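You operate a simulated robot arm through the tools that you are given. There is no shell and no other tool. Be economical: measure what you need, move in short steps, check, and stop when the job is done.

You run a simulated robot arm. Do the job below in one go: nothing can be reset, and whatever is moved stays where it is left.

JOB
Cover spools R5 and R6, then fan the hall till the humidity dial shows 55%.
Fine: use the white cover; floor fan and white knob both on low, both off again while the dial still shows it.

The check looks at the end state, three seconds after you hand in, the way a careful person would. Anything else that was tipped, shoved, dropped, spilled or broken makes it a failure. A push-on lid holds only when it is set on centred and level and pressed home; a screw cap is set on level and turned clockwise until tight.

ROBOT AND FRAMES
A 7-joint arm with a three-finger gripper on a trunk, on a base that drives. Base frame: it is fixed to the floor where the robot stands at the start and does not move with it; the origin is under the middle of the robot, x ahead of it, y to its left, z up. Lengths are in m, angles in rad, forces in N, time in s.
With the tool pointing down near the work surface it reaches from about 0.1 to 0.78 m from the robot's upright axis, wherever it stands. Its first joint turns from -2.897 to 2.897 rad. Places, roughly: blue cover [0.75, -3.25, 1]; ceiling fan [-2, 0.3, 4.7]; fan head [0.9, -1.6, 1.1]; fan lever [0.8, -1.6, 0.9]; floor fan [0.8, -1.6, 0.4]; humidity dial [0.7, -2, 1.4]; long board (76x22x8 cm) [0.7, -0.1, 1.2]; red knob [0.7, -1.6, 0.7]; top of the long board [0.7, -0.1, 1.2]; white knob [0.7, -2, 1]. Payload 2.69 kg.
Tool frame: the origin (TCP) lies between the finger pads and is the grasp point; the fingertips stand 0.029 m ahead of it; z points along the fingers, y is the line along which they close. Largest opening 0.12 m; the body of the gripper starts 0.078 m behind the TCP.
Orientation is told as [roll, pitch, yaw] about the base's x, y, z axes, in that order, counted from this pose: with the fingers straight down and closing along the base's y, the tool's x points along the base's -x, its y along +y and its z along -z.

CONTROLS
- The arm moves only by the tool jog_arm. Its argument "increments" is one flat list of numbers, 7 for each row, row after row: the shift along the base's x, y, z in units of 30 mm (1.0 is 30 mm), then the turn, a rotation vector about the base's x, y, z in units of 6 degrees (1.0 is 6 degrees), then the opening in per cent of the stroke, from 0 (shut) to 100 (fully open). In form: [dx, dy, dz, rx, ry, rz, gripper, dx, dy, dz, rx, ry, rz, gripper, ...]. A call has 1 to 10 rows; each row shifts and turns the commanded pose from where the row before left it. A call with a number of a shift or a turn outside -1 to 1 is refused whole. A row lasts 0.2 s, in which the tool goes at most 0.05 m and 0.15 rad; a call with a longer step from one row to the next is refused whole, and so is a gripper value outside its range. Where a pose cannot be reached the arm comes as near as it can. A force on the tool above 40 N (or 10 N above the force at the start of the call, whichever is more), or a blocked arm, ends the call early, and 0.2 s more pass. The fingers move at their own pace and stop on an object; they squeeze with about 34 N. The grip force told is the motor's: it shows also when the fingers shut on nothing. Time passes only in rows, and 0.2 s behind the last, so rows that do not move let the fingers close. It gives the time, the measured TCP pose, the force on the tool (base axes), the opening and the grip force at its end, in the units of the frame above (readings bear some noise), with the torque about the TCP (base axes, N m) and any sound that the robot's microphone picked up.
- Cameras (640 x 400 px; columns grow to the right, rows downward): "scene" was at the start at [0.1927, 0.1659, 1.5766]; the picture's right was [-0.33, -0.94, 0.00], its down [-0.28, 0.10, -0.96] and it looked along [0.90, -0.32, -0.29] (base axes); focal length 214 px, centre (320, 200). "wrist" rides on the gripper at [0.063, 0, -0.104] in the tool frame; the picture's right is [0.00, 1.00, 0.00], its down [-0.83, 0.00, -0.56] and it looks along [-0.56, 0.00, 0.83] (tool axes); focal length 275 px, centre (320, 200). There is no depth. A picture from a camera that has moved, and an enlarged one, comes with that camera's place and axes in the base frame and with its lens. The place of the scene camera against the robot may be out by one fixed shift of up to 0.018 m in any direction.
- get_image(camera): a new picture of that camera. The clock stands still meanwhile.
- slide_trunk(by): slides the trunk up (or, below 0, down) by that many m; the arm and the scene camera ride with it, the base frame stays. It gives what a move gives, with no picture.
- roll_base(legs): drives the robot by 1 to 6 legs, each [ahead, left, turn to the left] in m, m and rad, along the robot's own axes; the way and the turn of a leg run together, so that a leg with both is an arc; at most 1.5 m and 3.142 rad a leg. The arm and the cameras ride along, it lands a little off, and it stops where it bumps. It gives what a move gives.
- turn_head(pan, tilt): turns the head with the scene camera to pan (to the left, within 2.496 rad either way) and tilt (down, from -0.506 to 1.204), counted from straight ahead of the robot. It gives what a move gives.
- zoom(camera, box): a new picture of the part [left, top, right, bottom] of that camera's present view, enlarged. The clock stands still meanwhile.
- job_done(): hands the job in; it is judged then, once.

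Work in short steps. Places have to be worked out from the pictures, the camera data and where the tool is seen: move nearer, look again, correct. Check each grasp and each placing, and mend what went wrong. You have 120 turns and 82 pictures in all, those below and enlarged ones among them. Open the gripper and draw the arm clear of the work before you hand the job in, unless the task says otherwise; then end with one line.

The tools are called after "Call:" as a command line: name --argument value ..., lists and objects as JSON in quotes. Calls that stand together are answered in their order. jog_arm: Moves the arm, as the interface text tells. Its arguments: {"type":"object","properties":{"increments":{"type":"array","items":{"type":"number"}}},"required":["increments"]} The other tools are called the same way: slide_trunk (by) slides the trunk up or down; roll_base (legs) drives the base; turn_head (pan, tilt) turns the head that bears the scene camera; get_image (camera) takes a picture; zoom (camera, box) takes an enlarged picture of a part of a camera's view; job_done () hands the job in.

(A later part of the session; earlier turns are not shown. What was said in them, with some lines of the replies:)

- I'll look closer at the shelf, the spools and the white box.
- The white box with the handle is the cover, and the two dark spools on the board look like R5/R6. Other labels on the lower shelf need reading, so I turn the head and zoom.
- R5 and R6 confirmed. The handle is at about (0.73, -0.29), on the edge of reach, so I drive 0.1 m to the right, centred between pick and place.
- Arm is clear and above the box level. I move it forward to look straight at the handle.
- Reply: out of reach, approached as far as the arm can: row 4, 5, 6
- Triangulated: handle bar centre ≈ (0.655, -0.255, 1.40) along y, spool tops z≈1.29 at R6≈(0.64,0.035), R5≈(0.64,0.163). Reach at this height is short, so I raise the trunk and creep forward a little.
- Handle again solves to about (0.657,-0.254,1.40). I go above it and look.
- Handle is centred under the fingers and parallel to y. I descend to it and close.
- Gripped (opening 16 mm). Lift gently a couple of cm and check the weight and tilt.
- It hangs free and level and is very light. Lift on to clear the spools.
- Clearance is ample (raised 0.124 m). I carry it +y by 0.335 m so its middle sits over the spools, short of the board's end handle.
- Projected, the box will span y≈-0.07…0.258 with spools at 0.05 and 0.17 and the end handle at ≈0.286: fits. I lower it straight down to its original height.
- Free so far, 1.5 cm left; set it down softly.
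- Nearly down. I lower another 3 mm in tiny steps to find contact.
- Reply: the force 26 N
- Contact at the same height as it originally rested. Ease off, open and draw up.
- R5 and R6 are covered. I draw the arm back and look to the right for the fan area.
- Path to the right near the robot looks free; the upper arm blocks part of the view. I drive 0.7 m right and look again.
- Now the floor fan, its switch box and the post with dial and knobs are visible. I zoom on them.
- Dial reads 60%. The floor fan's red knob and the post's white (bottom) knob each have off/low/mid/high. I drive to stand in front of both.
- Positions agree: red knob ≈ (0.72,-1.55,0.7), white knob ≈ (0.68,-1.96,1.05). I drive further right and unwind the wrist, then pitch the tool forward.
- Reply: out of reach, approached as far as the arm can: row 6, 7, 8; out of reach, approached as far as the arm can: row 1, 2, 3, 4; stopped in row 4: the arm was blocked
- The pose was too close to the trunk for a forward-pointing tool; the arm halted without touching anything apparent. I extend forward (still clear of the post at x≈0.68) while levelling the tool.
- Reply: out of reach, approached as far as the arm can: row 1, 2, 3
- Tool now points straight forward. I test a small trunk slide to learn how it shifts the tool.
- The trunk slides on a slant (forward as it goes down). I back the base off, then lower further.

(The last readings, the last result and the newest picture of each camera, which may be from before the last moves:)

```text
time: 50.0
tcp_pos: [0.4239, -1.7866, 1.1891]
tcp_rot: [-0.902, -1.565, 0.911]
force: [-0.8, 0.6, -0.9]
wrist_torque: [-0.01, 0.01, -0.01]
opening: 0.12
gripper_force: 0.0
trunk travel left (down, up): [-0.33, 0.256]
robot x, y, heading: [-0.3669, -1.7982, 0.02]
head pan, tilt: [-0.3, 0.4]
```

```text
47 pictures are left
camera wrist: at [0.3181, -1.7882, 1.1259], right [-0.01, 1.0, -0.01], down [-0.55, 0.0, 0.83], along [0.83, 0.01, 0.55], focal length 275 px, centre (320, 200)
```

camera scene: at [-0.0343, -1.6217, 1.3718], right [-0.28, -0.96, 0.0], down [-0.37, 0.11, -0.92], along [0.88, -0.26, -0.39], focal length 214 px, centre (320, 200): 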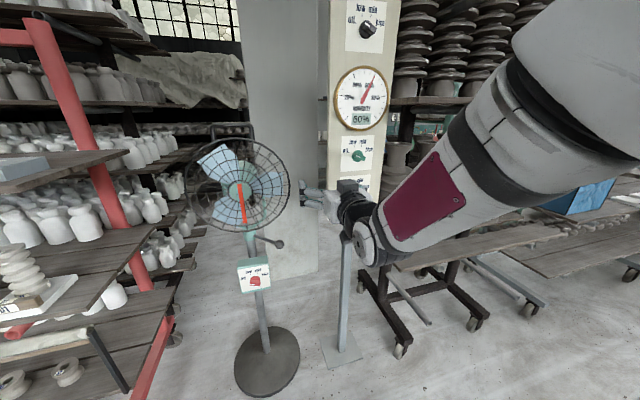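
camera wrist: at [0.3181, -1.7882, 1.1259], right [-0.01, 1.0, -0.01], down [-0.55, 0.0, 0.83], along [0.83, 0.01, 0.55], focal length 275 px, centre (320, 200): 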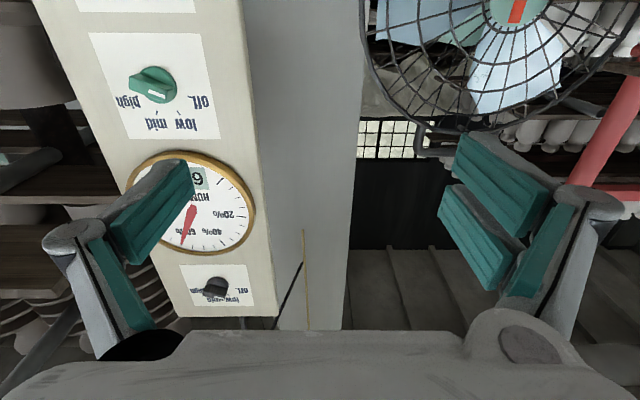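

Zoom on each knob to read the pointer conventions.

Call:
zoom --camera "scene" --box '[336, 125, 384, 155]'

Call:
zoom --camera "scene" --box '[226, 250, 290, 290]'

Call:
zoom --camera "scene" --box '[340, 0, 396, 46]'

```text
13.33 times, centred on (360, 140) of scene
camera zoom: at [-0.0343, -1.6217, 1.3718], right [-0.28, -0.96, 0.0], down [-0.37, 0.11, -0.92], along [0.88, -0.26, -0.39], focal length 2860 px, centre (-213, 1000)
```

zoom: 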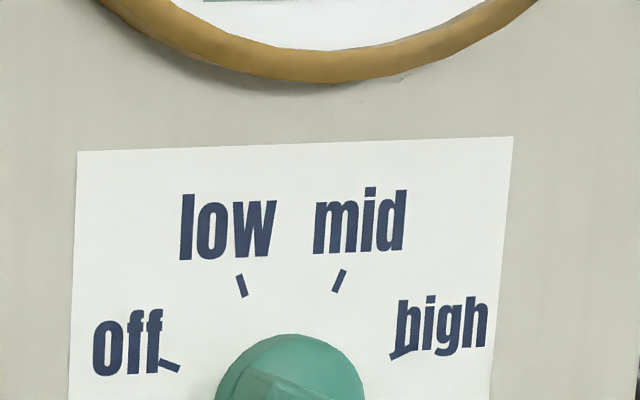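

```text
10.00 times, centred on (258, 270) of scene
camera zoom: at [-0.0343, -1.6217, 1.3718], right [-0.28, -0.96, 0.0], down [-0.37, 0.11, -0.92], along [0.88, -0.26, -0.39], focal length 2145 px, centre (940, -500)
```

zoom: 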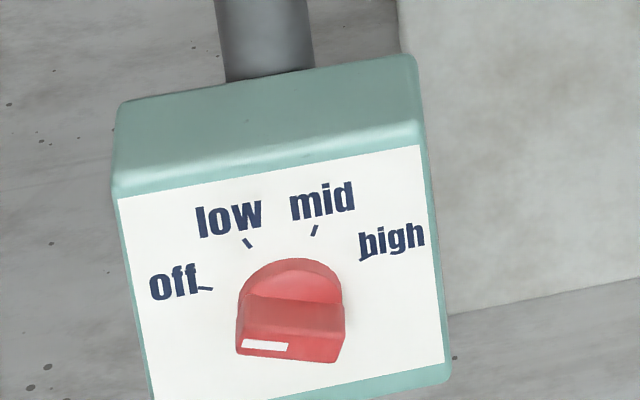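

```text
8.70 times, centred on (368, 23) of scene
camera zoom: at [-0.0343, -1.6217, 1.3718], right [-0.28, -0.96, 0.0], down [-0.37, 0.11, -0.92], along [0.88, -0.26, -0.39], focal length 1865 px, centre (-97, 1739)
```

zoom: 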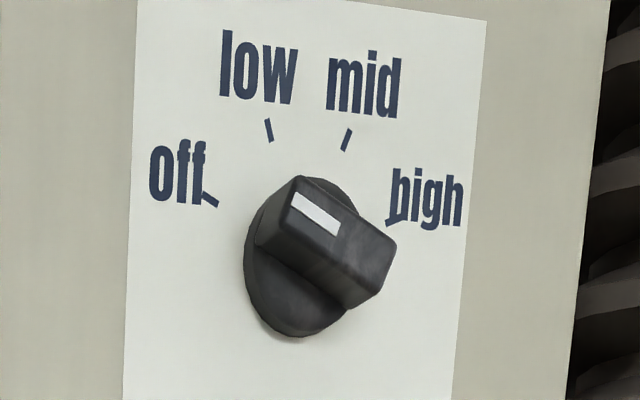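

All knobs are off: the white stripe end points to "off" (~60° left of up), low ~20° left of up, so off→low is ≈ +40° about +x. I move the arm down toward the red knob for close measurement.

Call:
jog_arm --increments '[0, 0.7, -1, 0, 0, 0, 100, 0, 0.7, -1, 0, 0, 0, 100, 0, 0.7, -1, 0, 0, 0, 100, 0, 0.7, -1, 0, 0, 0, 100, 0, 0.7, -1, 0, 0, 0, 100, 0, 0.7, -1, 0, 0, 0, 100, 0, 0.7, -1, 0, 0, 0, 100, 0, 0.7, -1, 0, 0, 0, 100, 0, 0.7, -1, 0, 0, 0, 100, 0, 0.7, -1, 0, 0, 0, 100]'

Call:
jog_arm --increments '[0, 0.2, -1, 0, 0, 0, 100, 0, 0.2, -1, 0, 0, 0, 100, 0, 0.2, -1, 0, 0, 0, 100, 0, 0.2, -1, 0, 0, 0, 100]'

Call:
get_image --camera "wrist"

Call:
get_image --camera "scene"

```text
time: 52.2
tcp_pos: [0.448, -1.5757, 0.9016]
tcp_rot: [-0.965, -1.566, 0.974]
force: [0.3, 0.2, 0.5]
wrist_torque: [0.0, 0.02, 0.04]
opening: 0.1199
gripper_force: 0.1
out of reach, approached as far as the arm can: row 1, 2, 3
trunk travel left (down, up): [-0.33, 0.256]
robot x, y, heading: [-0.3692, -1.7972, 0.015]
head pan, tilt: [-0.3, 0.4]
```

```text
time: 53.2
tcp_pos: [0.4503, -1.5502, 0.7792]
tcp_rot: [-0.892, -1.566, 0.901]
force: [-0.3, 0.2, -0.1]
wrist_torque: [0.02, 0.03, -0.01]
opening: 0.1198
gripper_force: 0.1
trunk travel left (down, up): [-0.33, 0.256]
robot x, y, heading: [-0.3701, -1.7931, 0.017]
head pan, tilt: [-0.3, 0.4]
```

```text
43 pictures are left
camera wrist: at [0.3454, -1.5516, 0.7163], right [-0.01, 1.0, -0.01], down [-0.55, 0.0, 0.83], along [0.83, 0.01, 0.55], focal length 275 px, centre (320, 200)
```

wrist: 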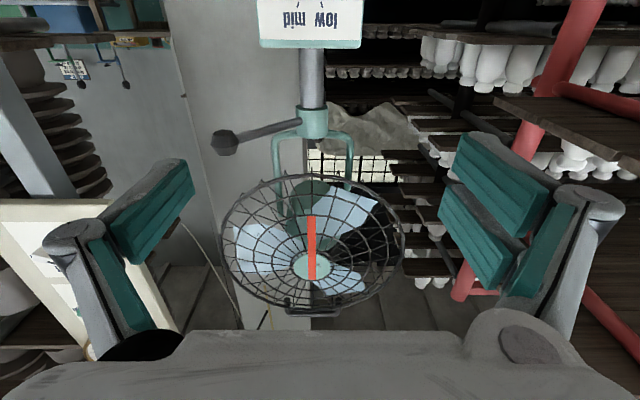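

```text
42 pictures are left
camera scene: at [-0.0344, -1.6218, 1.3718], right [-0.28, -0.96, 0.0], down [-0.37, 0.11, -0.92], along [0.88, -0.26, -0.39], focal length 214 px, centre (320, 200)
```

scene: 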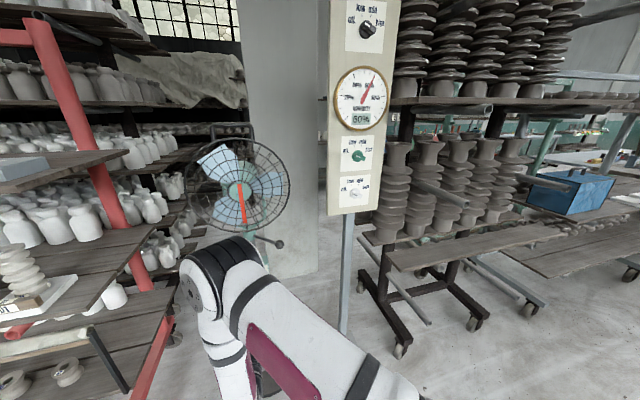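

I need to go lower to see the knob box; dz -0.12.

Call:
jog_arm --increments '[0, 0, -1, 0, 0, 0, 100, 0, 0, -1, 0, 0, 0, 100, 0, 0, -1, 0, 0, 0, 100, 0, 0, -1, 0, 0, 0, 100, 0, 0, 0, 0, 0, 0, 100]'

Call:
get_image --camera "wrist"

Call:
zoom --camera "scene" --box '[326, 60, 406, 210]'

```text
time: 54.4
tcp_pos: [0.4479, -1.5512, 0.6582]
tcp_rot: [-0.905, -1.564, 0.915]
force: [0.7, -0.3, -0.6]
wrist_torque: [-0.03, -0.01, 0.02]
opening: 0.1198
gripper_force: 0.1
trunk travel left (down, up): [-0.33, 0.256]
robot x, y, heading: [-0.3641, -1.7987, 0.012]
head pan, tilt: [-0.3, 0.4]
```

```text
41 pictures are left
camera wrist: at [0.3419, -1.5527, 0.5952], right [-0.01, 1.0, -0.01], down [-0.55, 0.0, 0.83], along [0.83, 0.01, 0.55], focal length 275 px, centre (320, 200)
```

wrist: 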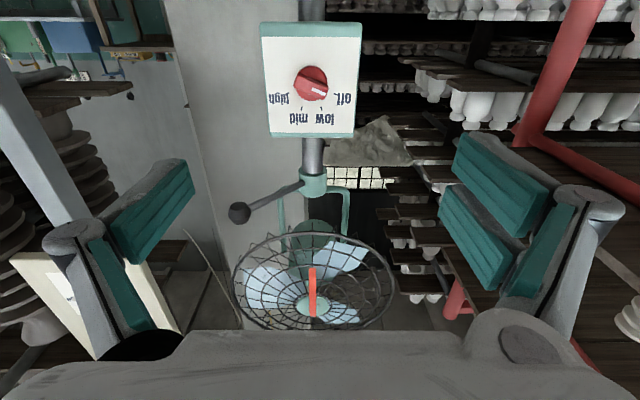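

```text
2.67 times, centred on (366, 135) of scene
camera zoom: at [-0.0343, -1.6217, 1.3718], right [-0.28, -0.96, 0.0], down [-0.37, 0.11, -0.92], along [0.88, -0.26, -0.39], focal length 572 px, centre (197, 373)
```

zoom: 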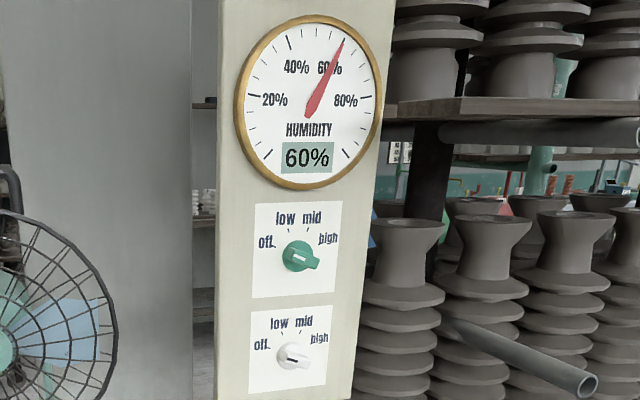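

Red knob triangulates to about (0.735, -1.561, 0.670), panel face x≈0.755. I roll the tool -60° (fingers across the bar) and approach to x=0.60 for another look.

Call:
jog_arm --increments '[0.5, -0.033, 0.033, -1, 0, 0, 100, 0.5, -0.033, 0.033, -1, 0, 0, 100, 0.5, -0.033, 0.033, -1, 0, 0, 100, 0.5, -0.033, 0.033, -1, 0, 0, 100, 0.5, -0.033, 0.033, -1, 0, 0, 100, 0.5, -0.033, 0.033, -1, 0, 0, 100, 0.5, -0.033, 0.033, -1, 0, 0, 100, 0.5, -0.033, 0.033, -1, 0, 0, 100, 0.5, -0.033, 0.033, -1, 0, 0, 70, 0.5, -0.033, 0.033, -1, 0, 0, 70]'

Call:
get_image --camera "wrist"

Call:
get_image --camera "scene"

```text
time: 56.6
tcp_pos: [0.5988, -1.5584, 0.6686]
tcp_rot: [-1.558, -0.518, 1.566]
force: [0.3, -0.5, -0.7]
wrist_torque: [0.03, 0.0, 0.03]
opening: 0.0837
gripper_force: 0.1
trunk travel left (down, up): [-0.33, 0.256]
robot x, y, heading: [-0.3675, -1.7982, 0.017]
head pan, tilt: [-0.3, 0.4]
```

```text
39 pictures are left
camera wrist: at [0.4928, -1.6147, 0.6397], right [-0.01, 0.49, -0.87], down [-0.55, 0.72, 0.41], along [0.83, 0.49, 0.26], focal length 275 px, centre (320, 200)
```

wrist: 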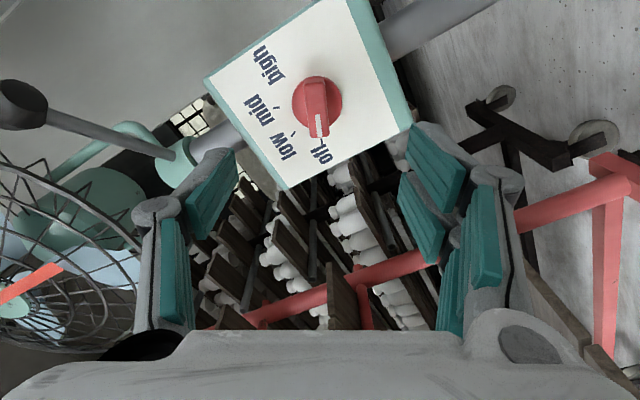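

```text
38 pictures are left
camera scene: at [-0.0343, -1.6216, 1.3718], right [-0.28, -0.96, 0.0], down [-0.37, 0.11, -0.92], along [0.88, -0.26, -0.39], focal length 214 px, centre (320, 200)
```

scene: 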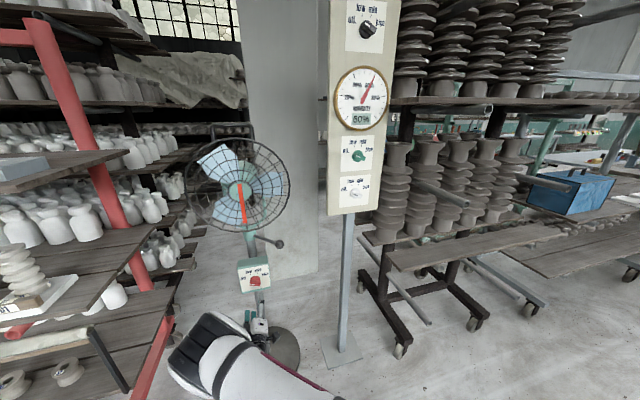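

Perfect alignment: the bar is vertical in view and centred (col≈319). I advance to x≈0.715, then look.

Call:
jog_arm --increments '[1, 0, 0, 0, 0, 0, 60, 1, 0, 0, 0, 0, 0, 60, 1, 0, 0, 0, 0, 0, 60, 0.8, 0, 0, 0, 0, 0, 60, 0, 0, 0, 0, 0, 0, 60]'

Call:
get_image --camera "wrist"

```text
time: 57.8
tcp_pos: [0.7143, -1.5559, 0.6694]
tcp_rot: [-1.559, -0.519, 1.567]
force: [-0.5, 0.4, 0.5]
wrist_torque: [0.0, -0.02, -0.01]
opening: 0.0721
gripper_force: 0.0
trunk travel left (down, up): [-0.33, 0.256]
robot x, y, heading: [-0.3632, -1.7955, 0.015]
head pan, tilt: [-0.3, 0.4]
```

```text
37 pictures are left
camera wrist: at [0.6081, -1.6109, 0.6392], right [-0.01, 0.49, -0.87], down [-0.55, 0.72, 0.42], along [0.83, 0.49, 0.26], focal length 275 px, centre (320, 200)
```

wrist: 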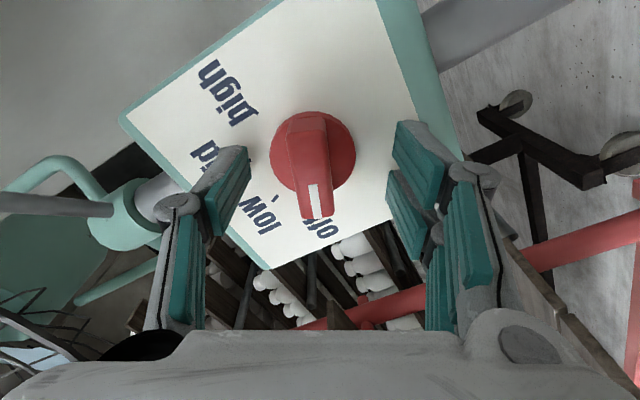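

Tips are near the panel; the knob centre is ~4 mm off along the closing axis. I correct (y -2, z +4 mm), nudge in 3 mm and close.

Call:
jog_arm --increments '[0.1, -0.07, 0.13, 0, 0, 0, 60, 0, 0, 0, 0, 0, 0, 0, 0, 0, 0, 0, 0, 0, 0, 0, 0, 0, 0, 0, 0, 0]'

Call:
get_image --camera "wrist"

```text
time: 58.8
tcp_pos: [0.7154, -1.5573, 0.6725]
tcp_rot: [-1.556, -0.519, 1.566]
force: [-1.4, 5.2, -7.0]
wrist_torque: [0.16, 0.42, -0.02]
opening: 0.0431
gripper_force: 45.0
trunk travel left (down, up): [-0.33, 0.256]
robot x, y, heading: [-0.3642, -1.797, 0.011]
head pan, tilt: [-0.3, 0.4]
```

```text
36 pictures are left
camera wrist: at [0.61, -1.6136, 0.6423], right [-0.01, 0.49, -0.87], down [-0.55, 0.72, 0.42], along [0.83, 0.49, 0.26], focal length 275 px, centre (320, 200)
```

wrist: 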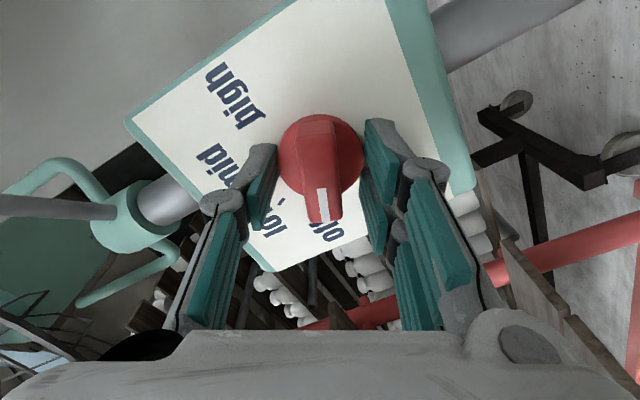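

The fingers closed on the round disc base (43 mm), not the bar. I open, back off 12 mm and close on the bar.

Call:
jog_arm --increments '[0, 0, 0, 0, 0, 0, 60, -0.2, 0, 0, 0, 0, 0, 60, -0.2, 0, 0, 0, 0, 0, 60, 0, 0, 0, 0, 0, 0, 0, 0, 0, 0, 0, 0, 0, 0, 0, 0, 0, 0, 0, 0, 0]'

Call:
get_image --camera "wrist"

```text
time: 60.2
tcp_pos: [0.7045, -1.5575, 0.6725]
tcp_rot: [-1.558, -0.52, 1.572]
force: [-2.0, 6.8, -5.6]
wrist_torque: [0.04, 0.0, 0.57]
opening: 0.0168
gripper_force: 42.8
trunk travel left (down, up): [-0.33, 0.256]
robot x, y, heading: [-0.3678, -1.7982, 0.019]
head pan, tilt: [-0.3, 0.4]
```

```text
35 pictures are left
camera wrist: at [0.5986, -1.6129, 0.6427], right [-0.01, 0.49, -0.87], down [-0.55, 0.72, 0.42], along [0.83, 0.49, 0.26], focal length 275 px, centre (320, 200)
```

wrist: 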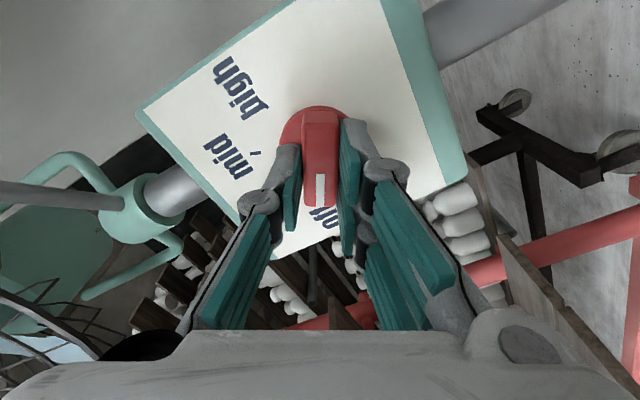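

Good grip on the bar. I turn it +40° clockwise to "low", with a 1 mm easing of the side load.

Call:
jog_arm --increments '[0, 0.03, -0.05, 0.67, 0, 0, 0, 0, 0, 0, 1, 0, 0, 0, 0, 0, 0, 1, 0, 0, 0, 0, 0, 0, 1, 0, 0, 0, 0, 0, 0, 1, 0, 0, 0, 0, 0, 0, 1, 0, 0, 0, 0, 0, 0, 1, 0, 0, 0]'

Call:
get_image --camera "wrist"

Call:
zoom --camera "scene" --box '[180, 60, 420, 320]'

```text
time: 61.8
tcp_pos: [0.7043, -1.5584, 0.6733]
tcp_rot: [-1.561, -1.219, 1.569]
force: [-12.1, 9.0, 10.1]
wrist_torque: [-0.02, 0.32, -0.01]
opening: 0.0172
gripper_force: 42.7
trunk travel left (down, up): [-0.33, 0.256]
robot x, y, heading: [-0.3669, -1.7983, 0.02]
head pan, tilt: [-0.3, 0.4]
```

```text
34 pictures are left
camera wrist: at [0.5987, -1.582, 0.6149], right [-0.01, 0.94, -0.35], down [-0.56, 0.28, 0.78], along [0.83, 0.2, 0.52], focal length 275 px, centre (320, 200)
```

wrist: 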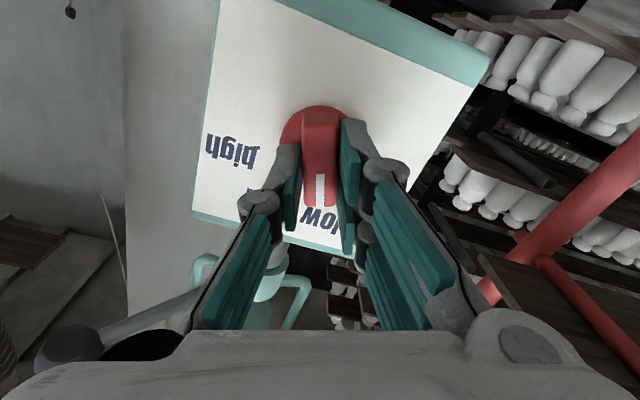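

```text
1.54 times, centred on (300, 190) of scene
camera zoom: at [-0.0352, -1.6215, 1.372], right [-0.28, -0.96, 0.0], down [-0.37, 0.11, -0.92], along [0.88, -0.26, -0.39], focal length 330 px, centre (351, 215)
```

zoom: 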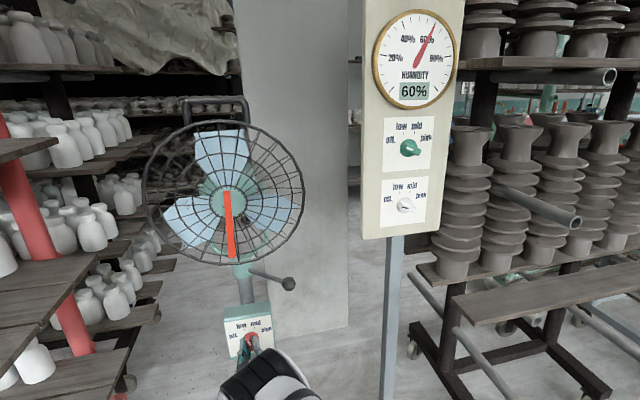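

Red knob now points to "low". I release, back straight off to x≈0.5.

Call:
jog_arm --increments '[0, 0, 0, 0, 0, 0, 50, -0.5, 0, 0, 0, 0, 0, 60, -1, 0, 0, 0, 0, 0, 60, -1, 0, 0, 0, 0, 0, 60, -1, 0, 0, 0, 0, 0, 60, -1, 0, 0, 0, 0, 0, 60, -1, 0, 0, 0, 0, 0, 60, -1, 0, 0, 0, 0, 0, 60]'

Call:
zoom --camera "wrist" --box '[160, 0, 480, 200]'

Call:
zoom --camera "scene" --box '[180, 60, 420, 320]'

```text
time: 63.6
tcp_pos: [0.5113, -1.5613, 0.6744]
tcp_rot: [-1.555, -1.219, 1.563]
force: [0.3, 0.4, -0.3]
wrist_torque: [-0.01, -0.01, 0.03]
opening: 0.0719
gripper_force: 0.1
trunk travel left (down, up): [-0.33, 0.256]
robot x, y, heading: [-0.3682, -1.7955, 0.019]
head pan, tilt: [-0.3, 0.4]
```

```text
2.00 times, centred on (320, 100) of wrist
camera zoom: at [0.4055, -1.5837, 0.6157], right [-0.01, 0.94, -0.35], down [-0.55, 0.29, 0.78], along [0.83, 0.2, 0.52], focal length 551 px, centre (320, 400)
```

zoom: 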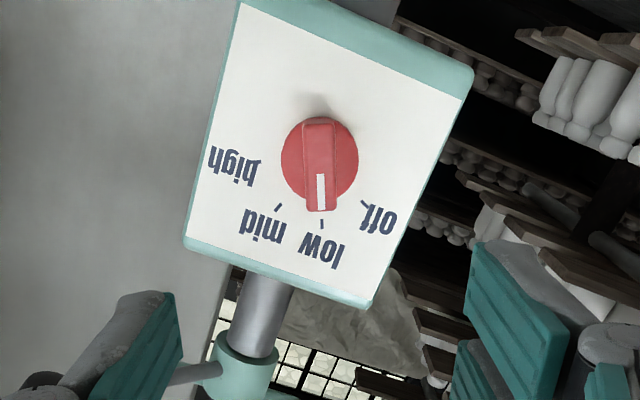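

```text
1.54 times, centred on (300, 190) of scene
camera zoom: at [-0.0341, -1.6217, 1.3717], right [-0.28, -0.96, 0.0], down [-0.37, 0.11, -0.92], along [0.88, -0.26, -0.39], focal length 330 px, centre (351, 215)
```

zoom: 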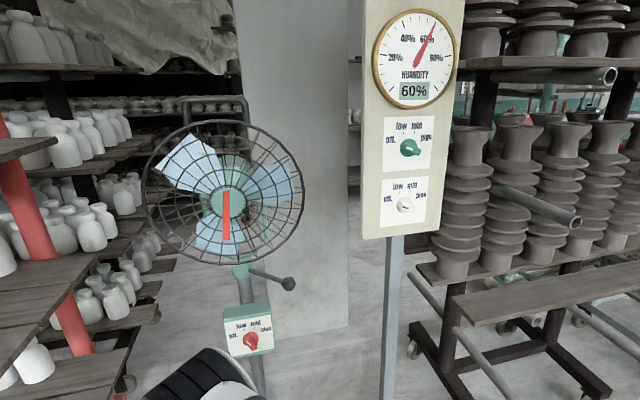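

Red knob is at low, fan spinning, dial still 60%. Now to the white knob with the tool rolled back -40°.

Call:
jog_arm --increments '[0, -1, 1, -0.6, 0, 0, 60, 0, -1, 1, -0.6, 0, 0, 60, 0, -1, 1, -0.6, 0, 0, 60, 0, -1, 1, -0.6, 0, 0, 60, 0, -1, 1, -0.6, 0, 0, 60, 0, -1, 1, -0.6, 0, 0, 60, 0, -1, 1, -0.6, 0, 0, 60, 0, -1, 1, -0.6, 0, 0, 60, 0, -1, 1, -0.6, 0, 0, 60, 0, -1, 1, -0.6, 0, 0, 60]'

Call:
jog_arm --increments '[0, -1, 0.6, -0.67, 0, 0, 60, 0, -1, 0.6, 0, 0, 0, 60, 0, -1, 0.6, 0, 0, 0, 60, 0, -1, 0.6, 0, 0, 0, 60]'

Call:
get_image --camera "wrist"

Call:
get_image --camera "scene"

```text
time: 65.8
tcp_pos: [0.5106, -1.8584, 0.9734]
tcp_rot: [-1.556, -0.59, 1.568]
force: [0.2, 0.7, -1.0]
wrist_torque: [-0.02, -0.01, -0.03]
opening: 0.0721
gripper_force: 0.0
trunk travel left (down, up): [-0.33, 0.256]
robot x, y, heading: [-0.3678, -1.7952, 0.016]
head pan, tilt: [-0.3, 0.4]
```

```text
time: 66.8
tcp_pos: [0.5114, -1.9812, 1.0469]
tcp_rot: [-1.557, -0.521, 1.569]
force: [-0.2, 0.8, 0.8]
wrist_torque: [0.0, 0.01, -0.05]
opening: 0.0719
gripper_force: 0.1
trunk travel left (down, up): [-0.33, 0.256]
robot x, y, heading: [-0.3691, -1.7945, 0.016]
head pan, tilt: [-0.3, 0.4]
```

```text
30 pictures are left
camera wrist: at [0.4057, -2.0359, 1.0171], right [-0.01, 0.49, -0.87], down [-0.55, 0.72, 0.42], along [0.83, 0.49, 0.26], focal length 275 px, centre (320, 200)
```

wrist: 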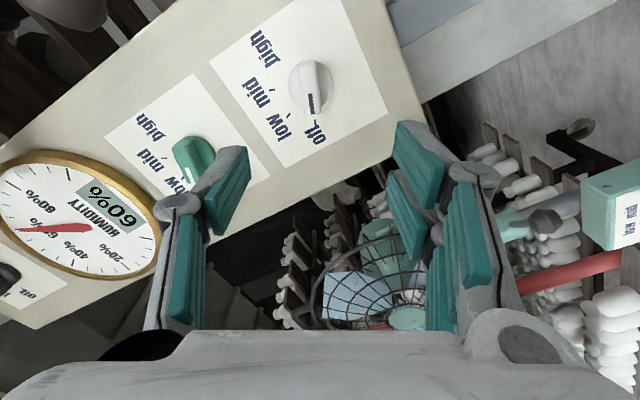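

```text
29 pictures are left
camera scene: at [-0.0341, -1.6212, 1.3717], right [-0.28, -0.96, 0.0], down [-0.37, 0.11, -0.92], along [0.88, -0.26, -0.39], focal length 214 px, centre (320, 200)
```

scene: 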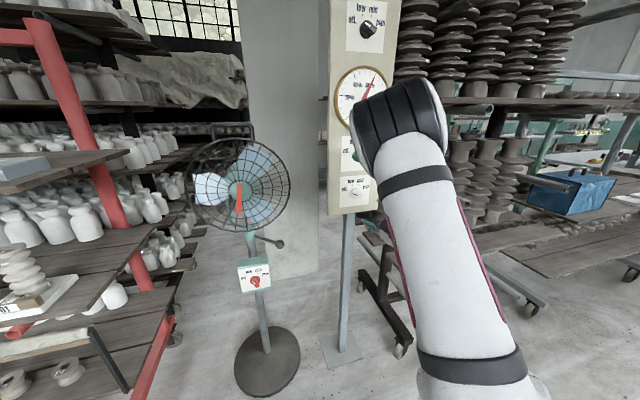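

White knob is nearly on axis (≈8 mm off along the closing axis); dial still 60%. I correct and approach to x≈0.60.

Call:
jog_arm --increments '[1, -0.07, 0.12, 0, 0, 0, 60, 1, -0.07, 0.12, 0, 0, 0, 60, 1, 0, 0, 0, 0, 0, 60]'

Call:
get_image --camera "wrist"

```text
time: 67.6
tcp_pos: [0.6018, -1.9855, 1.0522]
tcp_rot: [-1.56, -0.52, 1.567]
force: [-0.6, -0.3, 0.2]
wrist_torque: [0.0, 0.04, 0.01]
opening: 0.0721
gripper_force: 0.0
trunk travel left (down, up): [-0.33, 0.256]
robot x, y, heading: [-0.3618, -1.7981, 0.015]
head pan, tilt: [-0.3, 0.4]
```

```text
28 pictures are left
camera wrist: at [0.4956, -2.0408, 1.0225], right [-0.01, 0.49, -0.87], down [-0.55, 0.72, 0.42], along [0.83, 0.48, 0.27], focal length 275 px, centre (320, 200)
```

wrist: 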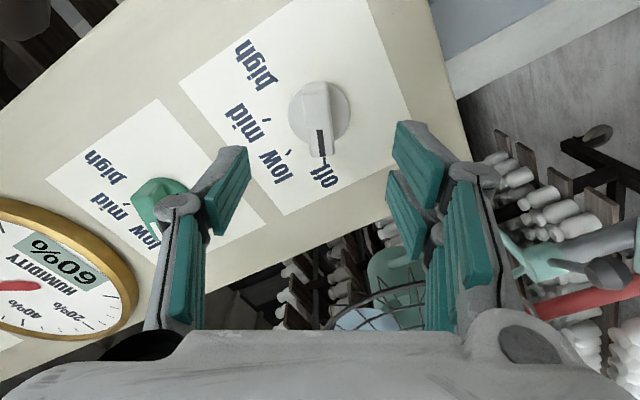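

Dial still 60%. Knob depth is a bit uncertain, so I close in 2.5 cm more and look again.

Call:
jog_arm --increments '[0.8, 0, 0, 0, 0, 0, 60, 0, 0, 0, 0, 0, 0, 60]'

Call:
get_image --camera "wrist"

```text
time: 68.2
tcp_pos: [0.6256, -1.9854, 1.0511]
tcp_rot: [-1.559, -0.521, 1.567]
force: [-0.2, -1.1, 0.8]
wrist_torque: [-0.01, -0.05, 0.0]
opening: 0.072
gripper_force: 0.1
trunk travel left (down, up): [-0.33, 0.256]
robot x, y, heading: [-0.3661, -1.7992, 0.019]
head pan, tilt: [-0.3, 0.4]
```

```text
27 pictures are left
camera wrist: at [0.5194, -2.0407, 1.0215], right [-0.01, 0.49, -0.87], down [-0.55, 0.72, 0.42], along [0.83, 0.49, 0.27], focal length 275 px, centre (320, 200)
```

wrist: 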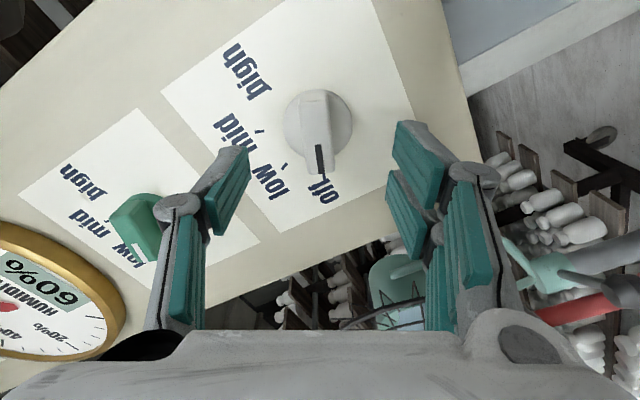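

Disc front ≈ x 0.685, so grip at TCP x≈0.652; I shift ~6 mm along the bar toward the axis, advance and close.

Call:
jog_arm --increments '[0.45, -0.17, -0.1, 0, 0, 0, 60, 0.42, 0, 0, 0, 0, 0, 60, 0, 0, 0, 0, 0, 0, 0, 0, 0, 0, 0, 0, 0, 0, 0, 0, 0, 0, 0, 0, 0]'

Call:
get_image --camera "wrist"

```text
time: 69.4
tcp_pos: [0.6508, -1.992, 1.0485]
tcp_rot: [-1.562, -0.518, 1.566]
force: [4.6, -6.0, 8.1]
wrist_torque: [0.07, 0.01, -0.55]
opening: 0.017
gripper_force: 43.0
trunk travel left (down, up): [-0.33, 0.256]
robot x, y, heading: [-0.3694, -1.7967, 0.017]
head pan, tilt: [-0.3, 0.4]
```

```text
26 pictures are left
camera wrist: at [0.5454, -2.0476, 1.0185], right [-0.01, 0.49, -0.87], down [-0.55, 0.72, 0.41], along [0.83, 0.48, 0.27], focal length 275 px, centre (320, 200)
```

wrist: 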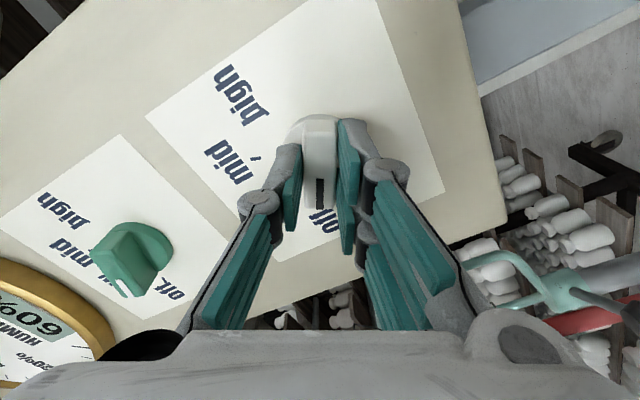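

Bar gripped (17 mm). Turn +40° to low.

Call:
jog_arm --increments '[0, -0.03, 0.05, 0.67, 0, 0, 0, 0, 0, 0, 1, 0, 0, 0, 0, 0, 0, 1, 0, 0, 0, 0, 0, 0, 1, 0, 0, 0, 0, 0, 0, 1, 0, 0, 0, 0, 0, 0, 1, 0, 0, 0, 0, 0, 0, 1, 0, 0, 0]'

Call:
get_image --camera "wrist"

Call:
zoom --camera "scene" --box '[320, 60, 400, 210]'

```text
time: 71.0
tcp_pos: [0.6506, -1.9927, 1.0477]
tcp_rot: [-1.544, -1.222, 1.552]
force: [30.6, -14.4, -9.2]
wrist_torque: [-0.01, 0.18, -0.35]
opening: 0.0172
gripper_force: 42.4
trunk travel left (down, up): [-0.33, 0.256]
robot x, y, heading: [-0.3673, -1.7962, 0.015]
head pan, tilt: [-0.3, 0.4]
```

```text
25 pictures are left
camera wrist: at [0.545, -2.0139, 0.9895], right [-0.01, 0.94, -0.35], down [-0.55, 0.28, 0.79], along [0.83, 0.2, 0.51], focal length 275 px, centre (320, 200)
```

wrist: 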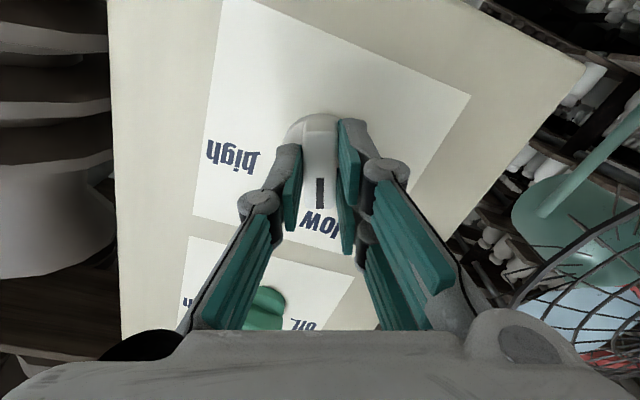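

```text
2.67 times, centred on (360, 135) of scene
camera zoom: at [-0.0325, -1.6224, 1.3713], right [-0.28, -0.96, 0.0], down [-0.37, 0.11, -0.92], along [0.88, -0.26, -0.39], focal length 572 px, centre (213, 373)
```

zoom: 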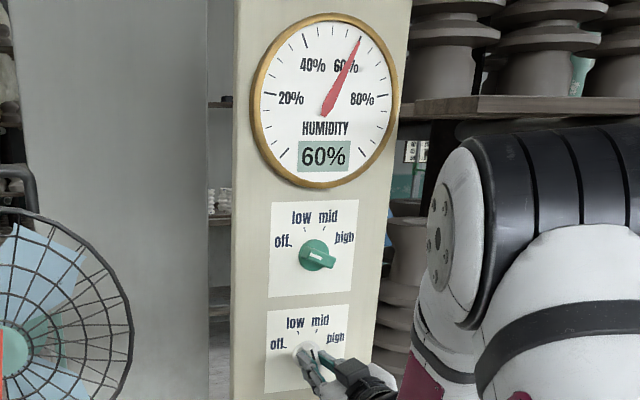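

White knob at low; dial 60%. I open the fingers in place to relieve load and wait while watching the dial.

Call:
jog_arm --increments '[0, 0, 0, 0, 0, 0, 35, 0, 0, 0, 0, 0, 0, 35, 0, 0, 0, 0, 0, 0, 35, 0, 0, 0, 0, 0, 0, 35, 0, 0, 0, 0, 0, 0, 35, 0, 0, 0, 0, 0, 0, 35, 0, 0, 0, 0, 0, 0, 35, 0, 0, 0, 0, 0, 0, 35, 0, 0, 0, 0, 0, 0, 35, 0, 0, 0, 0, 0, 0, 35]'

Call:
zoom --camera "scene" --box '[320, 60, 400, 210]'

```text
time: 73.2
tcp_pos: [0.6495, -1.99, 1.0502]
tcp_rot: [-1.552, -1.219, 1.56]
force: [0.3, -0.2, -0.4]
wrist_torque: [-0.01, -0.02, -0.03]
opening: 0.0421
gripper_force: 0.0
trunk travel left (down, up): [-0.33, 0.256]
robot x, y, heading: [-0.3676, -1.7996, 0.013]
head pan, tilt: [-0.3, 0.4]
```

```text
2.67 times, centred on (360, 135) of scene
camera zoom: at [-0.0342, -1.6217, 1.3718], right [-0.28, -0.96, 0.0], down [-0.37, 0.11, -0.92], along [0.88, -0.26, -0.39], focal length 572 px, centre (213, 373)
```

zoom: 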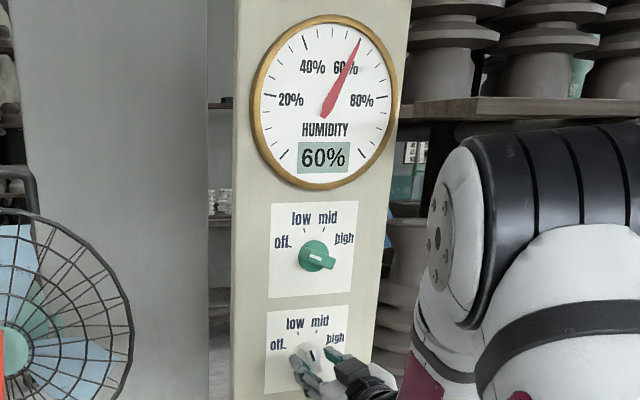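

Still 60%. Wait a further ~6.6 s.

Call:
jog_arm --increments '[0, 0, 0, 0, 0, 0, 35, 0, 0, 0, 0, 0, 0, 35, 0, 0, 0, 0, 0, 0, 35, 0, 0, 0, 0, 0, 0, 35, 0, 0, 0, 0, 0, 0, 35, 0, 0, 0, 0, 0, 0, 35, 0, 0, 0, 0, 0, 0, 35, 0, 0, 0, 0, 0, 0, 35, 0, 0, 0, 0, 0, 0, 35, 0, 0, 0, 0, 0, 0, 35]'

Call:
jog_arm --increments '[0, 0, 0, 0, 0, 0, 35, 0, 0, 0, 0, 0, 0, 35, 0, 0, 0, 0, 0, 0, 35, 0, 0, 0, 0, 0, 0, 35, 0, 0, 0, 0, 0, 0, 35, 0, 0, 0, 0, 0, 0, 35, 0, 0, 0, 0, 0, 0, 35, 0, 0, 0, 0, 0, 0, 35, 0, 0, 0, 0, 0, 0, 35, 0, 0, 0, 0, 0, 0, 35]'

Call:
jog_arm --increments '[0, 0, 0, 0, 0, 0, 35, 0, 0, 0, 0, 0, 0, 35, 0, 0, 0, 0, 0, 0, 35, 0, 0, 0, 0, 0, 0, 35, 0, 0, 0, 0, 0, 0, 35, 0, 0, 0, 0, 0, 0, 35, 0, 0, 0, 0, 0, 0, 35, 0, 0, 0, 0, 0, 0, 35, 0, 0, 0, 0, 0, 0, 35, 0, 0, 0, 0, 0, 0, 35]'

Call:
zoom --camera "scene" --box '[320, 60, 400, 210]'

```text
time: 75.4
tcp_pos: [0.6503, -1.9898, 1.0498]
tcp_rot: [-1.552, -1.218, 1.561]
force: [-0.5, 0.1, 0.4]
wrist_torque: [0.0, 0.0, -0.03]
opening: 0.0419
gripper_force: 0.0
trunk travel left (down, up): [-0.33, 0.256]
robot x, y, heading: [-0.3697, -1.7978, 0.013]
head pan, tilt: [-0.3, 0.4]
```

```text
time: 77.6
tcp_pos: [0.6498, -1.9902, 1.0503]
tcp_rot: [-1.55, -1.218, 1.563]
force: [-0.4, 0.7, 0.1]
wrist_torque: [0.02, 0.0, 0.02]
opening: 0.042
gripper_force: 0.2
trunk travel left (down, up): [-0.33, 0.256]
robot x, y, heading: [-0.3693, -1.7974, 0.015]
head pan, tilt: [-0.3, 0.4]
```

```text
time: 79.8
tcp_pos: [0.6493, -1.9894, 1.0505]
tcp_rot: [-1.552, -1.218, 1.562]
force: [-0.4, 0.0, -0.2]
wrist_torque: [-0.01, 0.0, 0.01]
opening: 0.042
gripper_force: 0.0
trunk travel left (down, up): [-0.33, 0.256]
robot x, y, heading: [-0.3649, -1.7949, 0.014]
head pan, tilt: [-0.3, 0.4]
```

```text
2.67 times, centred on (360, 135) of scene
camera zoom: at [-0.0342, -1.6218, 1.3718], right [-0.28, -0.96, 0.0], down [-0.37, 0.11, -0.92], along [0.88, -0.26, -0.39], focal length 572 px, centre (213, 373)
```

zoom: 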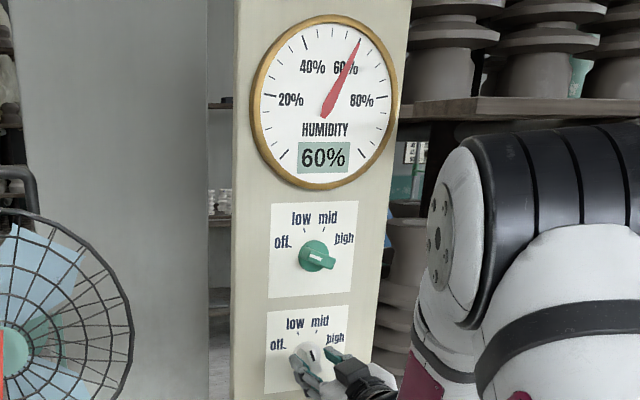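

No change yet. I check that the ceiling fan actually runs (this also passes time).

Call:
turn_head --pan 2.35 --tilt -0.5

Call:
get_image --camera "scene"

Call:
turn_head --pan -0.3 --tilt 0.4

Call:
zoom --camera "scene" --box '[326, 60, 406, 140]'

```text
time: 82.1
tcp_pos: [0.6497, -1.9896, 1.0511]
tcp_rot: [-1.551, -1.217, 1.562]
force: [0.5, -0.8, 0.2]
wrist_torque: [0.03, 0.0, 0.02]
opening: 0.0421
gripper_force: 0.0
trunk travel left (down, up): [-0.33, 0.256]
robot x, y, heading: [-0.3653, -1.793, 0.013]
head pan, tilt: [2.349, -0.499]
```

```text
21 pictures are left
camera scene: at [-0.171, -1.5488, 1.4488], right [0.7, 0.71, 0.0], down [-0.34, 0.34, -0.88], along [-0.63, 0.62, 0.48], focal length 214 px, centre (320, 200)
```

scene: 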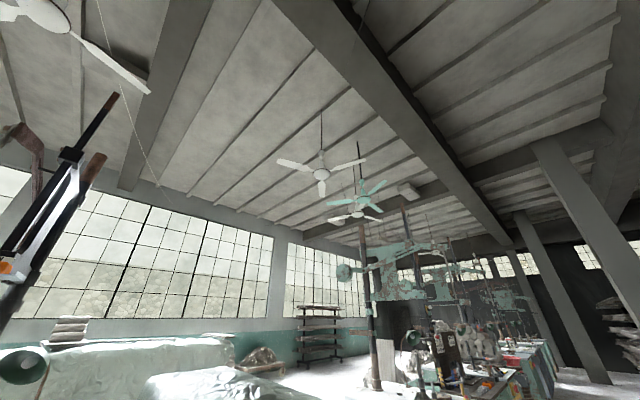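

```text
time: 84.5
tcp_pos: [0.6488, -1.9899, 1.0493]
tcp_rot: [-1.551, -1.218, 1.564]
force: [-0.3, 0.1, 0.1]
wrist_torque: [0.01, 0.01, 0.0]
opening: 0.0421
gripper_force: 0.1
trunk travel left (down, up): [-0.33, 0.256]
robot x, y, heading: [-0.3682, -1.7984, 0.016]
head pan, tilt: [-0.3, 0.4]
```

```text
5.00 times, centred on (366, 100) of scene
camera zoom: at [-0.0342, -1.6217, 1.3718], right [-0.28, -0.96, 0.0], down [-0.37, 0.11, -0.92], along [0.88, -0.26, -0.39], focal length 1072 px, centre (90, 700)
```

zoom: 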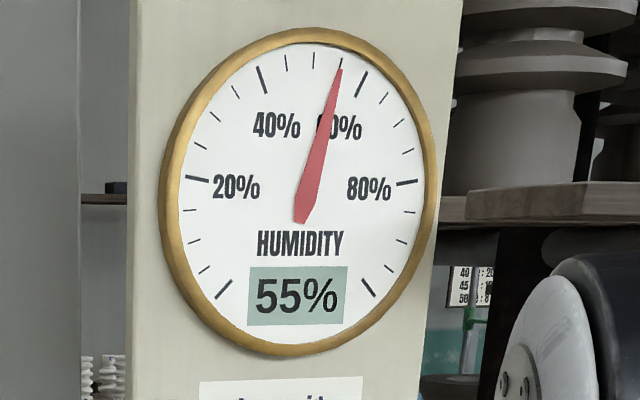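

Dial now shows 55% (it moves in 5% steps). White knob off right away: grip and turn back -40°.

Call:
jog_arm --increments '[0, 0, 0, 0, 0, 0, 0, 0, 0, 0, 0, 0, 0, 0, 0, 0, 0, -1, 0, 0, 0, 0, 0, 0, -1, 0, 0, 0, 0, 0, 0, -1, 0, 0, 0, 0, 0, 0, -1, 0, 0, 0, 0, 0, 0, -1, 0, 0, 0, 0, 0, 0, -1, 0, 0, 0, 0, 0, 0, -0.72, 0, 0, 0]'

Call:
get_image --camera "wrist"

```text
time: 86.5
tcp_pos: [0.6495, -1.9894, 1.0501]
tcp_rot: [-1.562, -0.513, 1.566]
force: [-0.2, -0.5, 3.6]
wrist_torque: [0.0, -0.55, 0.8]
opening: 0.0169
gripper_force: 42.1
trunk travel left (down, up): [-0.33, 0.256]
robot x, y, heading: [-0.3625, -1.7966, 0.012]
head pan, tilt: [-0.3, 0.4]
```

```text
19 pictures are left
camera wrist: at [0.5439, -2.0454, 1.0206], right [-0.01, 0.49, -0.87], down [-0.55, 0.73, 0.41], along [0.83, 0.49, 0.26], focal length 275 px, centre (320, 200)
```

wrist: 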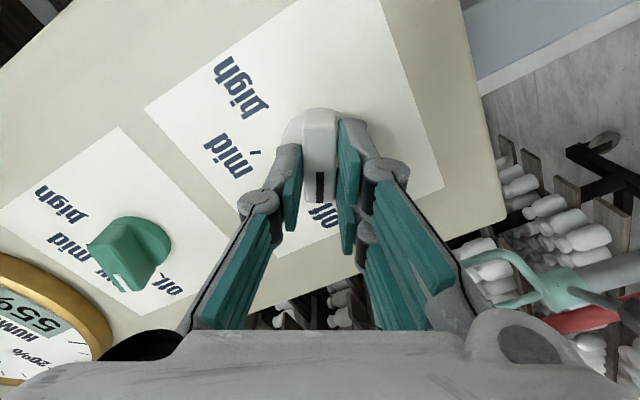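

White is off, dial 55%. I release and go swiftly back to the red knob, rolling the tool +40° on the way.

Call:
jog_arm --increments '[0, 0, 0, 0, 0, 0, 50, -1, 0, 0, 0, 0, 0, 60, -1, 0, 0, 0, 0, 0, 60, -1, 0.8, 0, 0.6, 0, 0, 60, -1, 1, -0.3, 0.6, 0, 0, 60, 0, 1, -1, 0.6, 0, 0, 60, 0, 1, -1, 0.6, 0, 0, 60, 0, 1, -1, 0.6, 0, 0, 60, 0, 1, -1, 0.6, 0, 0, 60, 0, 1, -1, 0.6, 0, 0, 60]'

Call:
jog_arm --increments '[0, 0.95, -0.9, 0.32, 0, 0, 60, 0, 0.95, -0.9, 0.32, 0, 0, 60, 0, 0.95, -0.9, 0.32, 0, 0, 60, 0, 0.95, -0.9, 0.32, 0, 0, 60, 0, 0.95, -0.9, 0.32, 0, 0, 60, 0, 0.95, -0.9, 0.32, 0, 0, 60, 0, 0.95, -0.9, 0.32, 0, 0, 60, 0, 0.95, -0.9, 0.32, 0, 0, 60]'

Call:
get_image --camera "wrist"

Call:
zoom --camera "scene" --box '[326, 60, 406, 210]'

```text
time: 88.7
tcp_pos: [0.5311, -1.7898, 0.8911]
tcp_rot: [-1.558, -0.956, 1.562]
force: [0.8, -0.1, 0.0]
wrist_torque: [-0.02, 0.07, 0.03]
opening: 0.0723
gripper_force: 0.0
trunk travel left (down, up): [-0.33, 0.256]
robot x, y, heading: [-0.3694, -1.7953, 0.017]
head pan, tilt: [-0.3, 0.4]
```

```text
time: 90.5
tcp_pos: [0.5298, -1.5574, 0.6759]
tcp_rot: [-1.555, -1.222, 1.563]
force: [-0.4, -0.5, 0.7]
wrist_torque: [0.0, 0.0, 0.02]
opening: 0.0718
gripper_force: 0.0
trunk travel left (down, up): [-0.33, 0.256]
robot x, y, heading: [-0.3657, -1.7939, 0.014]
head pan, tilt: [-0.3, 0.4]
```

```text
18 pictures are left
camera wrist: at [0.4229, -1.5812, 0.618], right [-0.01, 0.94, -0.35], down [-0.55, 0.28, 0.78], along [0.83, 0.2, 0.52], focal length 275 px, centre (320, 200)
```

wrist: 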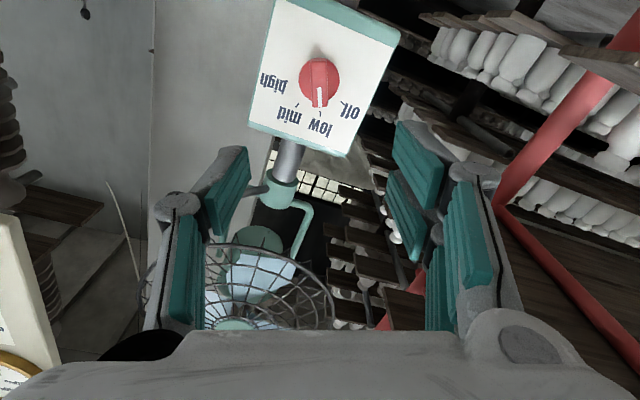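

```text
2.67 times, centred on (366, 135) of scene
camera zoom: at [-0.0342, -1.622, 1.3718], right [-0.28, -0.96, 0.0], down [-0.37, 0.11, -0.92], along [0.88, -0.26, -0.39], focal length 572 px, centre (197, 373)
```

zoom: 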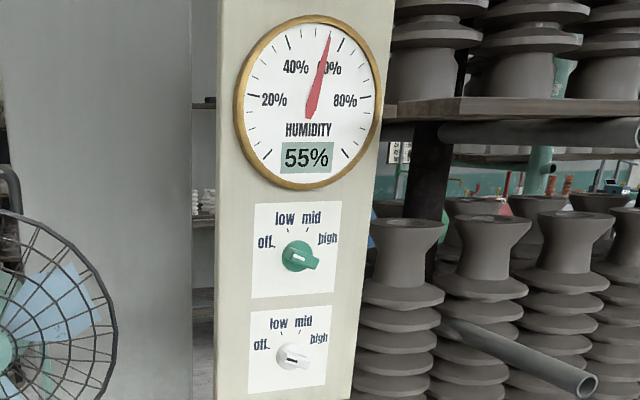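

White confirmed off, dial 55%, red aligned. Advance and grip.

Call:
jog_arm --increments '[1, 0, -0.1, 0, 0, 0, 60, 1, 0, 0, 0, 0, 0, 60, 1, 0, 0, 0, 0, 0, 60, 1, 0, 0, 0, 0, 0, 60, 1, 0, 0, 0, 0, 0, 60, 0.8, 0, 0, 0, 0, 0, 60, 0, 0, 0, 0, 0, 0, 0, 0, 0, 0, 0, 0, 0, 0]'

Call:
get_image --camera "wrist"

```text
time: 92.3
tcp_pos: [0.704, -1.5587, 0.6738]
tcp_rot: [-1.552, -1.222, 1.563]
force: [1.0, -5.1, 0.2]
wrist_torque: [0.0, -0.42, 0.04]
opening: 0.017
gripper_force: 43.1
trunk travel left (down, up): [-0.33, 0.256]
robot x, y, heading: [-0.3717, -1.7973, 0.017]
head pan, tilt: [-0.3, 0.4]
```

```text
16 pictures are left
camera wrist: at [0.598, -1.5818, 0.6147], right [-0.01, 0.94, -0.35], down [-0.55, 0.28, 0.78], along [0.83, 0.2, 0.52], focal length 275 px, centre (320, 200)
```

wrist: 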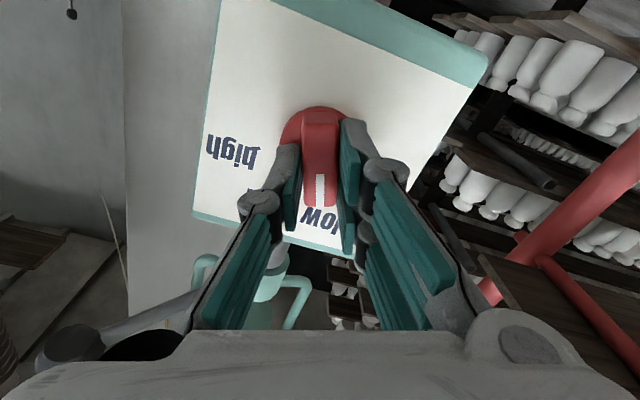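

Gripped. Turn -40° to off, then open.

Call:
jog_arm --increments '[0, 0, 0, -1, 0, 0, 0, 0, 0, 0, -1, 0, 0, 0, 0, 0, 0, -1, 0, 0, 0, 0, 0, 0, -1, 0, 0, 0, 0, 0, 0, -1, 0, 0, 0, 0, 0, 0, -1, 0, 0, 0, 0, 0, 0, -0.72, 0, 0, 0]'

Call:
jog_arm --increments '[0, 0, 0, 0, 0, 0, 60, -1, 0, 0, 0, 0, 0, 60, -1, 0, 0, 0, 0, 0, 60, -1, 0, 0, 0, 0, 0, 60, -1, 0, 0, 0, 0, 0, 60, -1, 0, 0, 0, 0, 0, 60, -1, 0, 0, 0, 0, 0, 60]'

Call:
get_image --camera "wrist"

Call:
zoom --camera "scene" --box '[180, 60, 420, 300]'

```text
time: 93.9
tcp_pos: [0.7046, -1.5575, 0.6721]
tcp_rot: [-1.556, -0.516, 1.567]
force: [11.5, -0.7, -3.6]
wrist_torque: [-0.03, 0.71, -1.01]
opening: 0.0172
gripper_force: 42.5
trunk travel left (down, up): [-0.33, 0.256]
robot x, y, heading: [-0.3696, -1.7962, 0.018]
head pan, tilt: [-0.3, 0.4]
```

```text
time: 95.5
tcp_pos: [0.5255, -1.5557, 0.6731]
tcp_rot: [-1.56, -0.518, 1.567]
force: [0.4, -0.7, 0.0]
wrist_torque: [-0.02, -0.01, 0.02]
opening: 0.072
gripper_force: 0.0
trunk travel left (down, up): [-0.33, 0.256]
robot x, y, heading: [-0.3658, -1.7957, 0.018]
head pan, tilt: [-0.3, 0.4]
```

```text
15 pictures are left
camera wrist: at [0.419, -1.6116, 0.644], right [-0.01, 0.49, -0.87], down [-0.55, 0.72, 0.41], along [0.83, 0.49, 0.27], focal length 275 px, centre (320, 200)
```

wrist: 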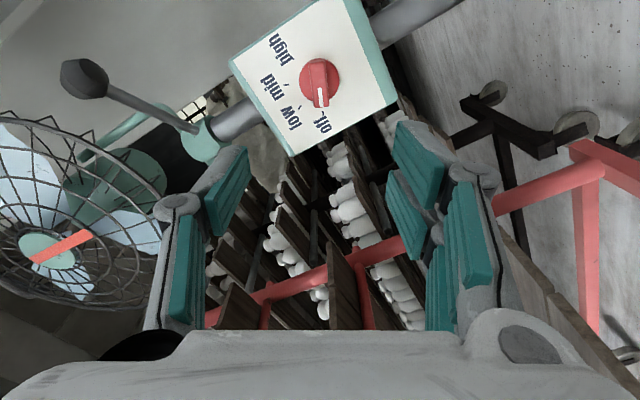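

```text
1.67 times, centred on (300, 180) of scene
camera zoom: at [-0.034, -1.6218, 1.3717], right [-0.28, -0.96, 0.0], down [-0.37, 0.11, -0.92], along [0.88, -0.26, -0.39], focal length 358 px, centre (353, 233)
```

zoom: 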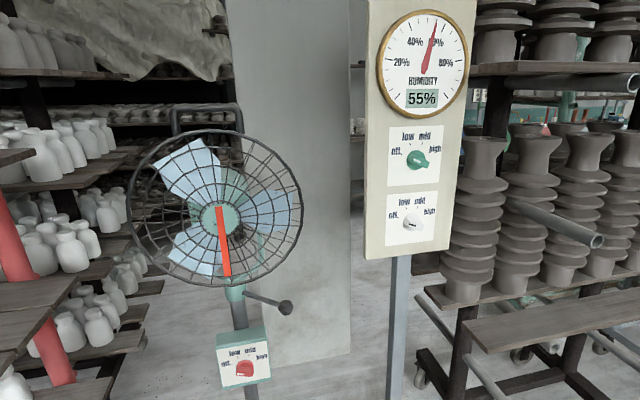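

The red knob points to off, the white knob is off, the dial shows 55%, and the gripper is open and clear of the work. Handing in.

Call:
job_done

```text
The job is handed in.
```

The white cover is over R5 and R6. I ran the floor fan and the white knob on low until the dial showed 55%, then turned both off; it still read 55% when I handed in.
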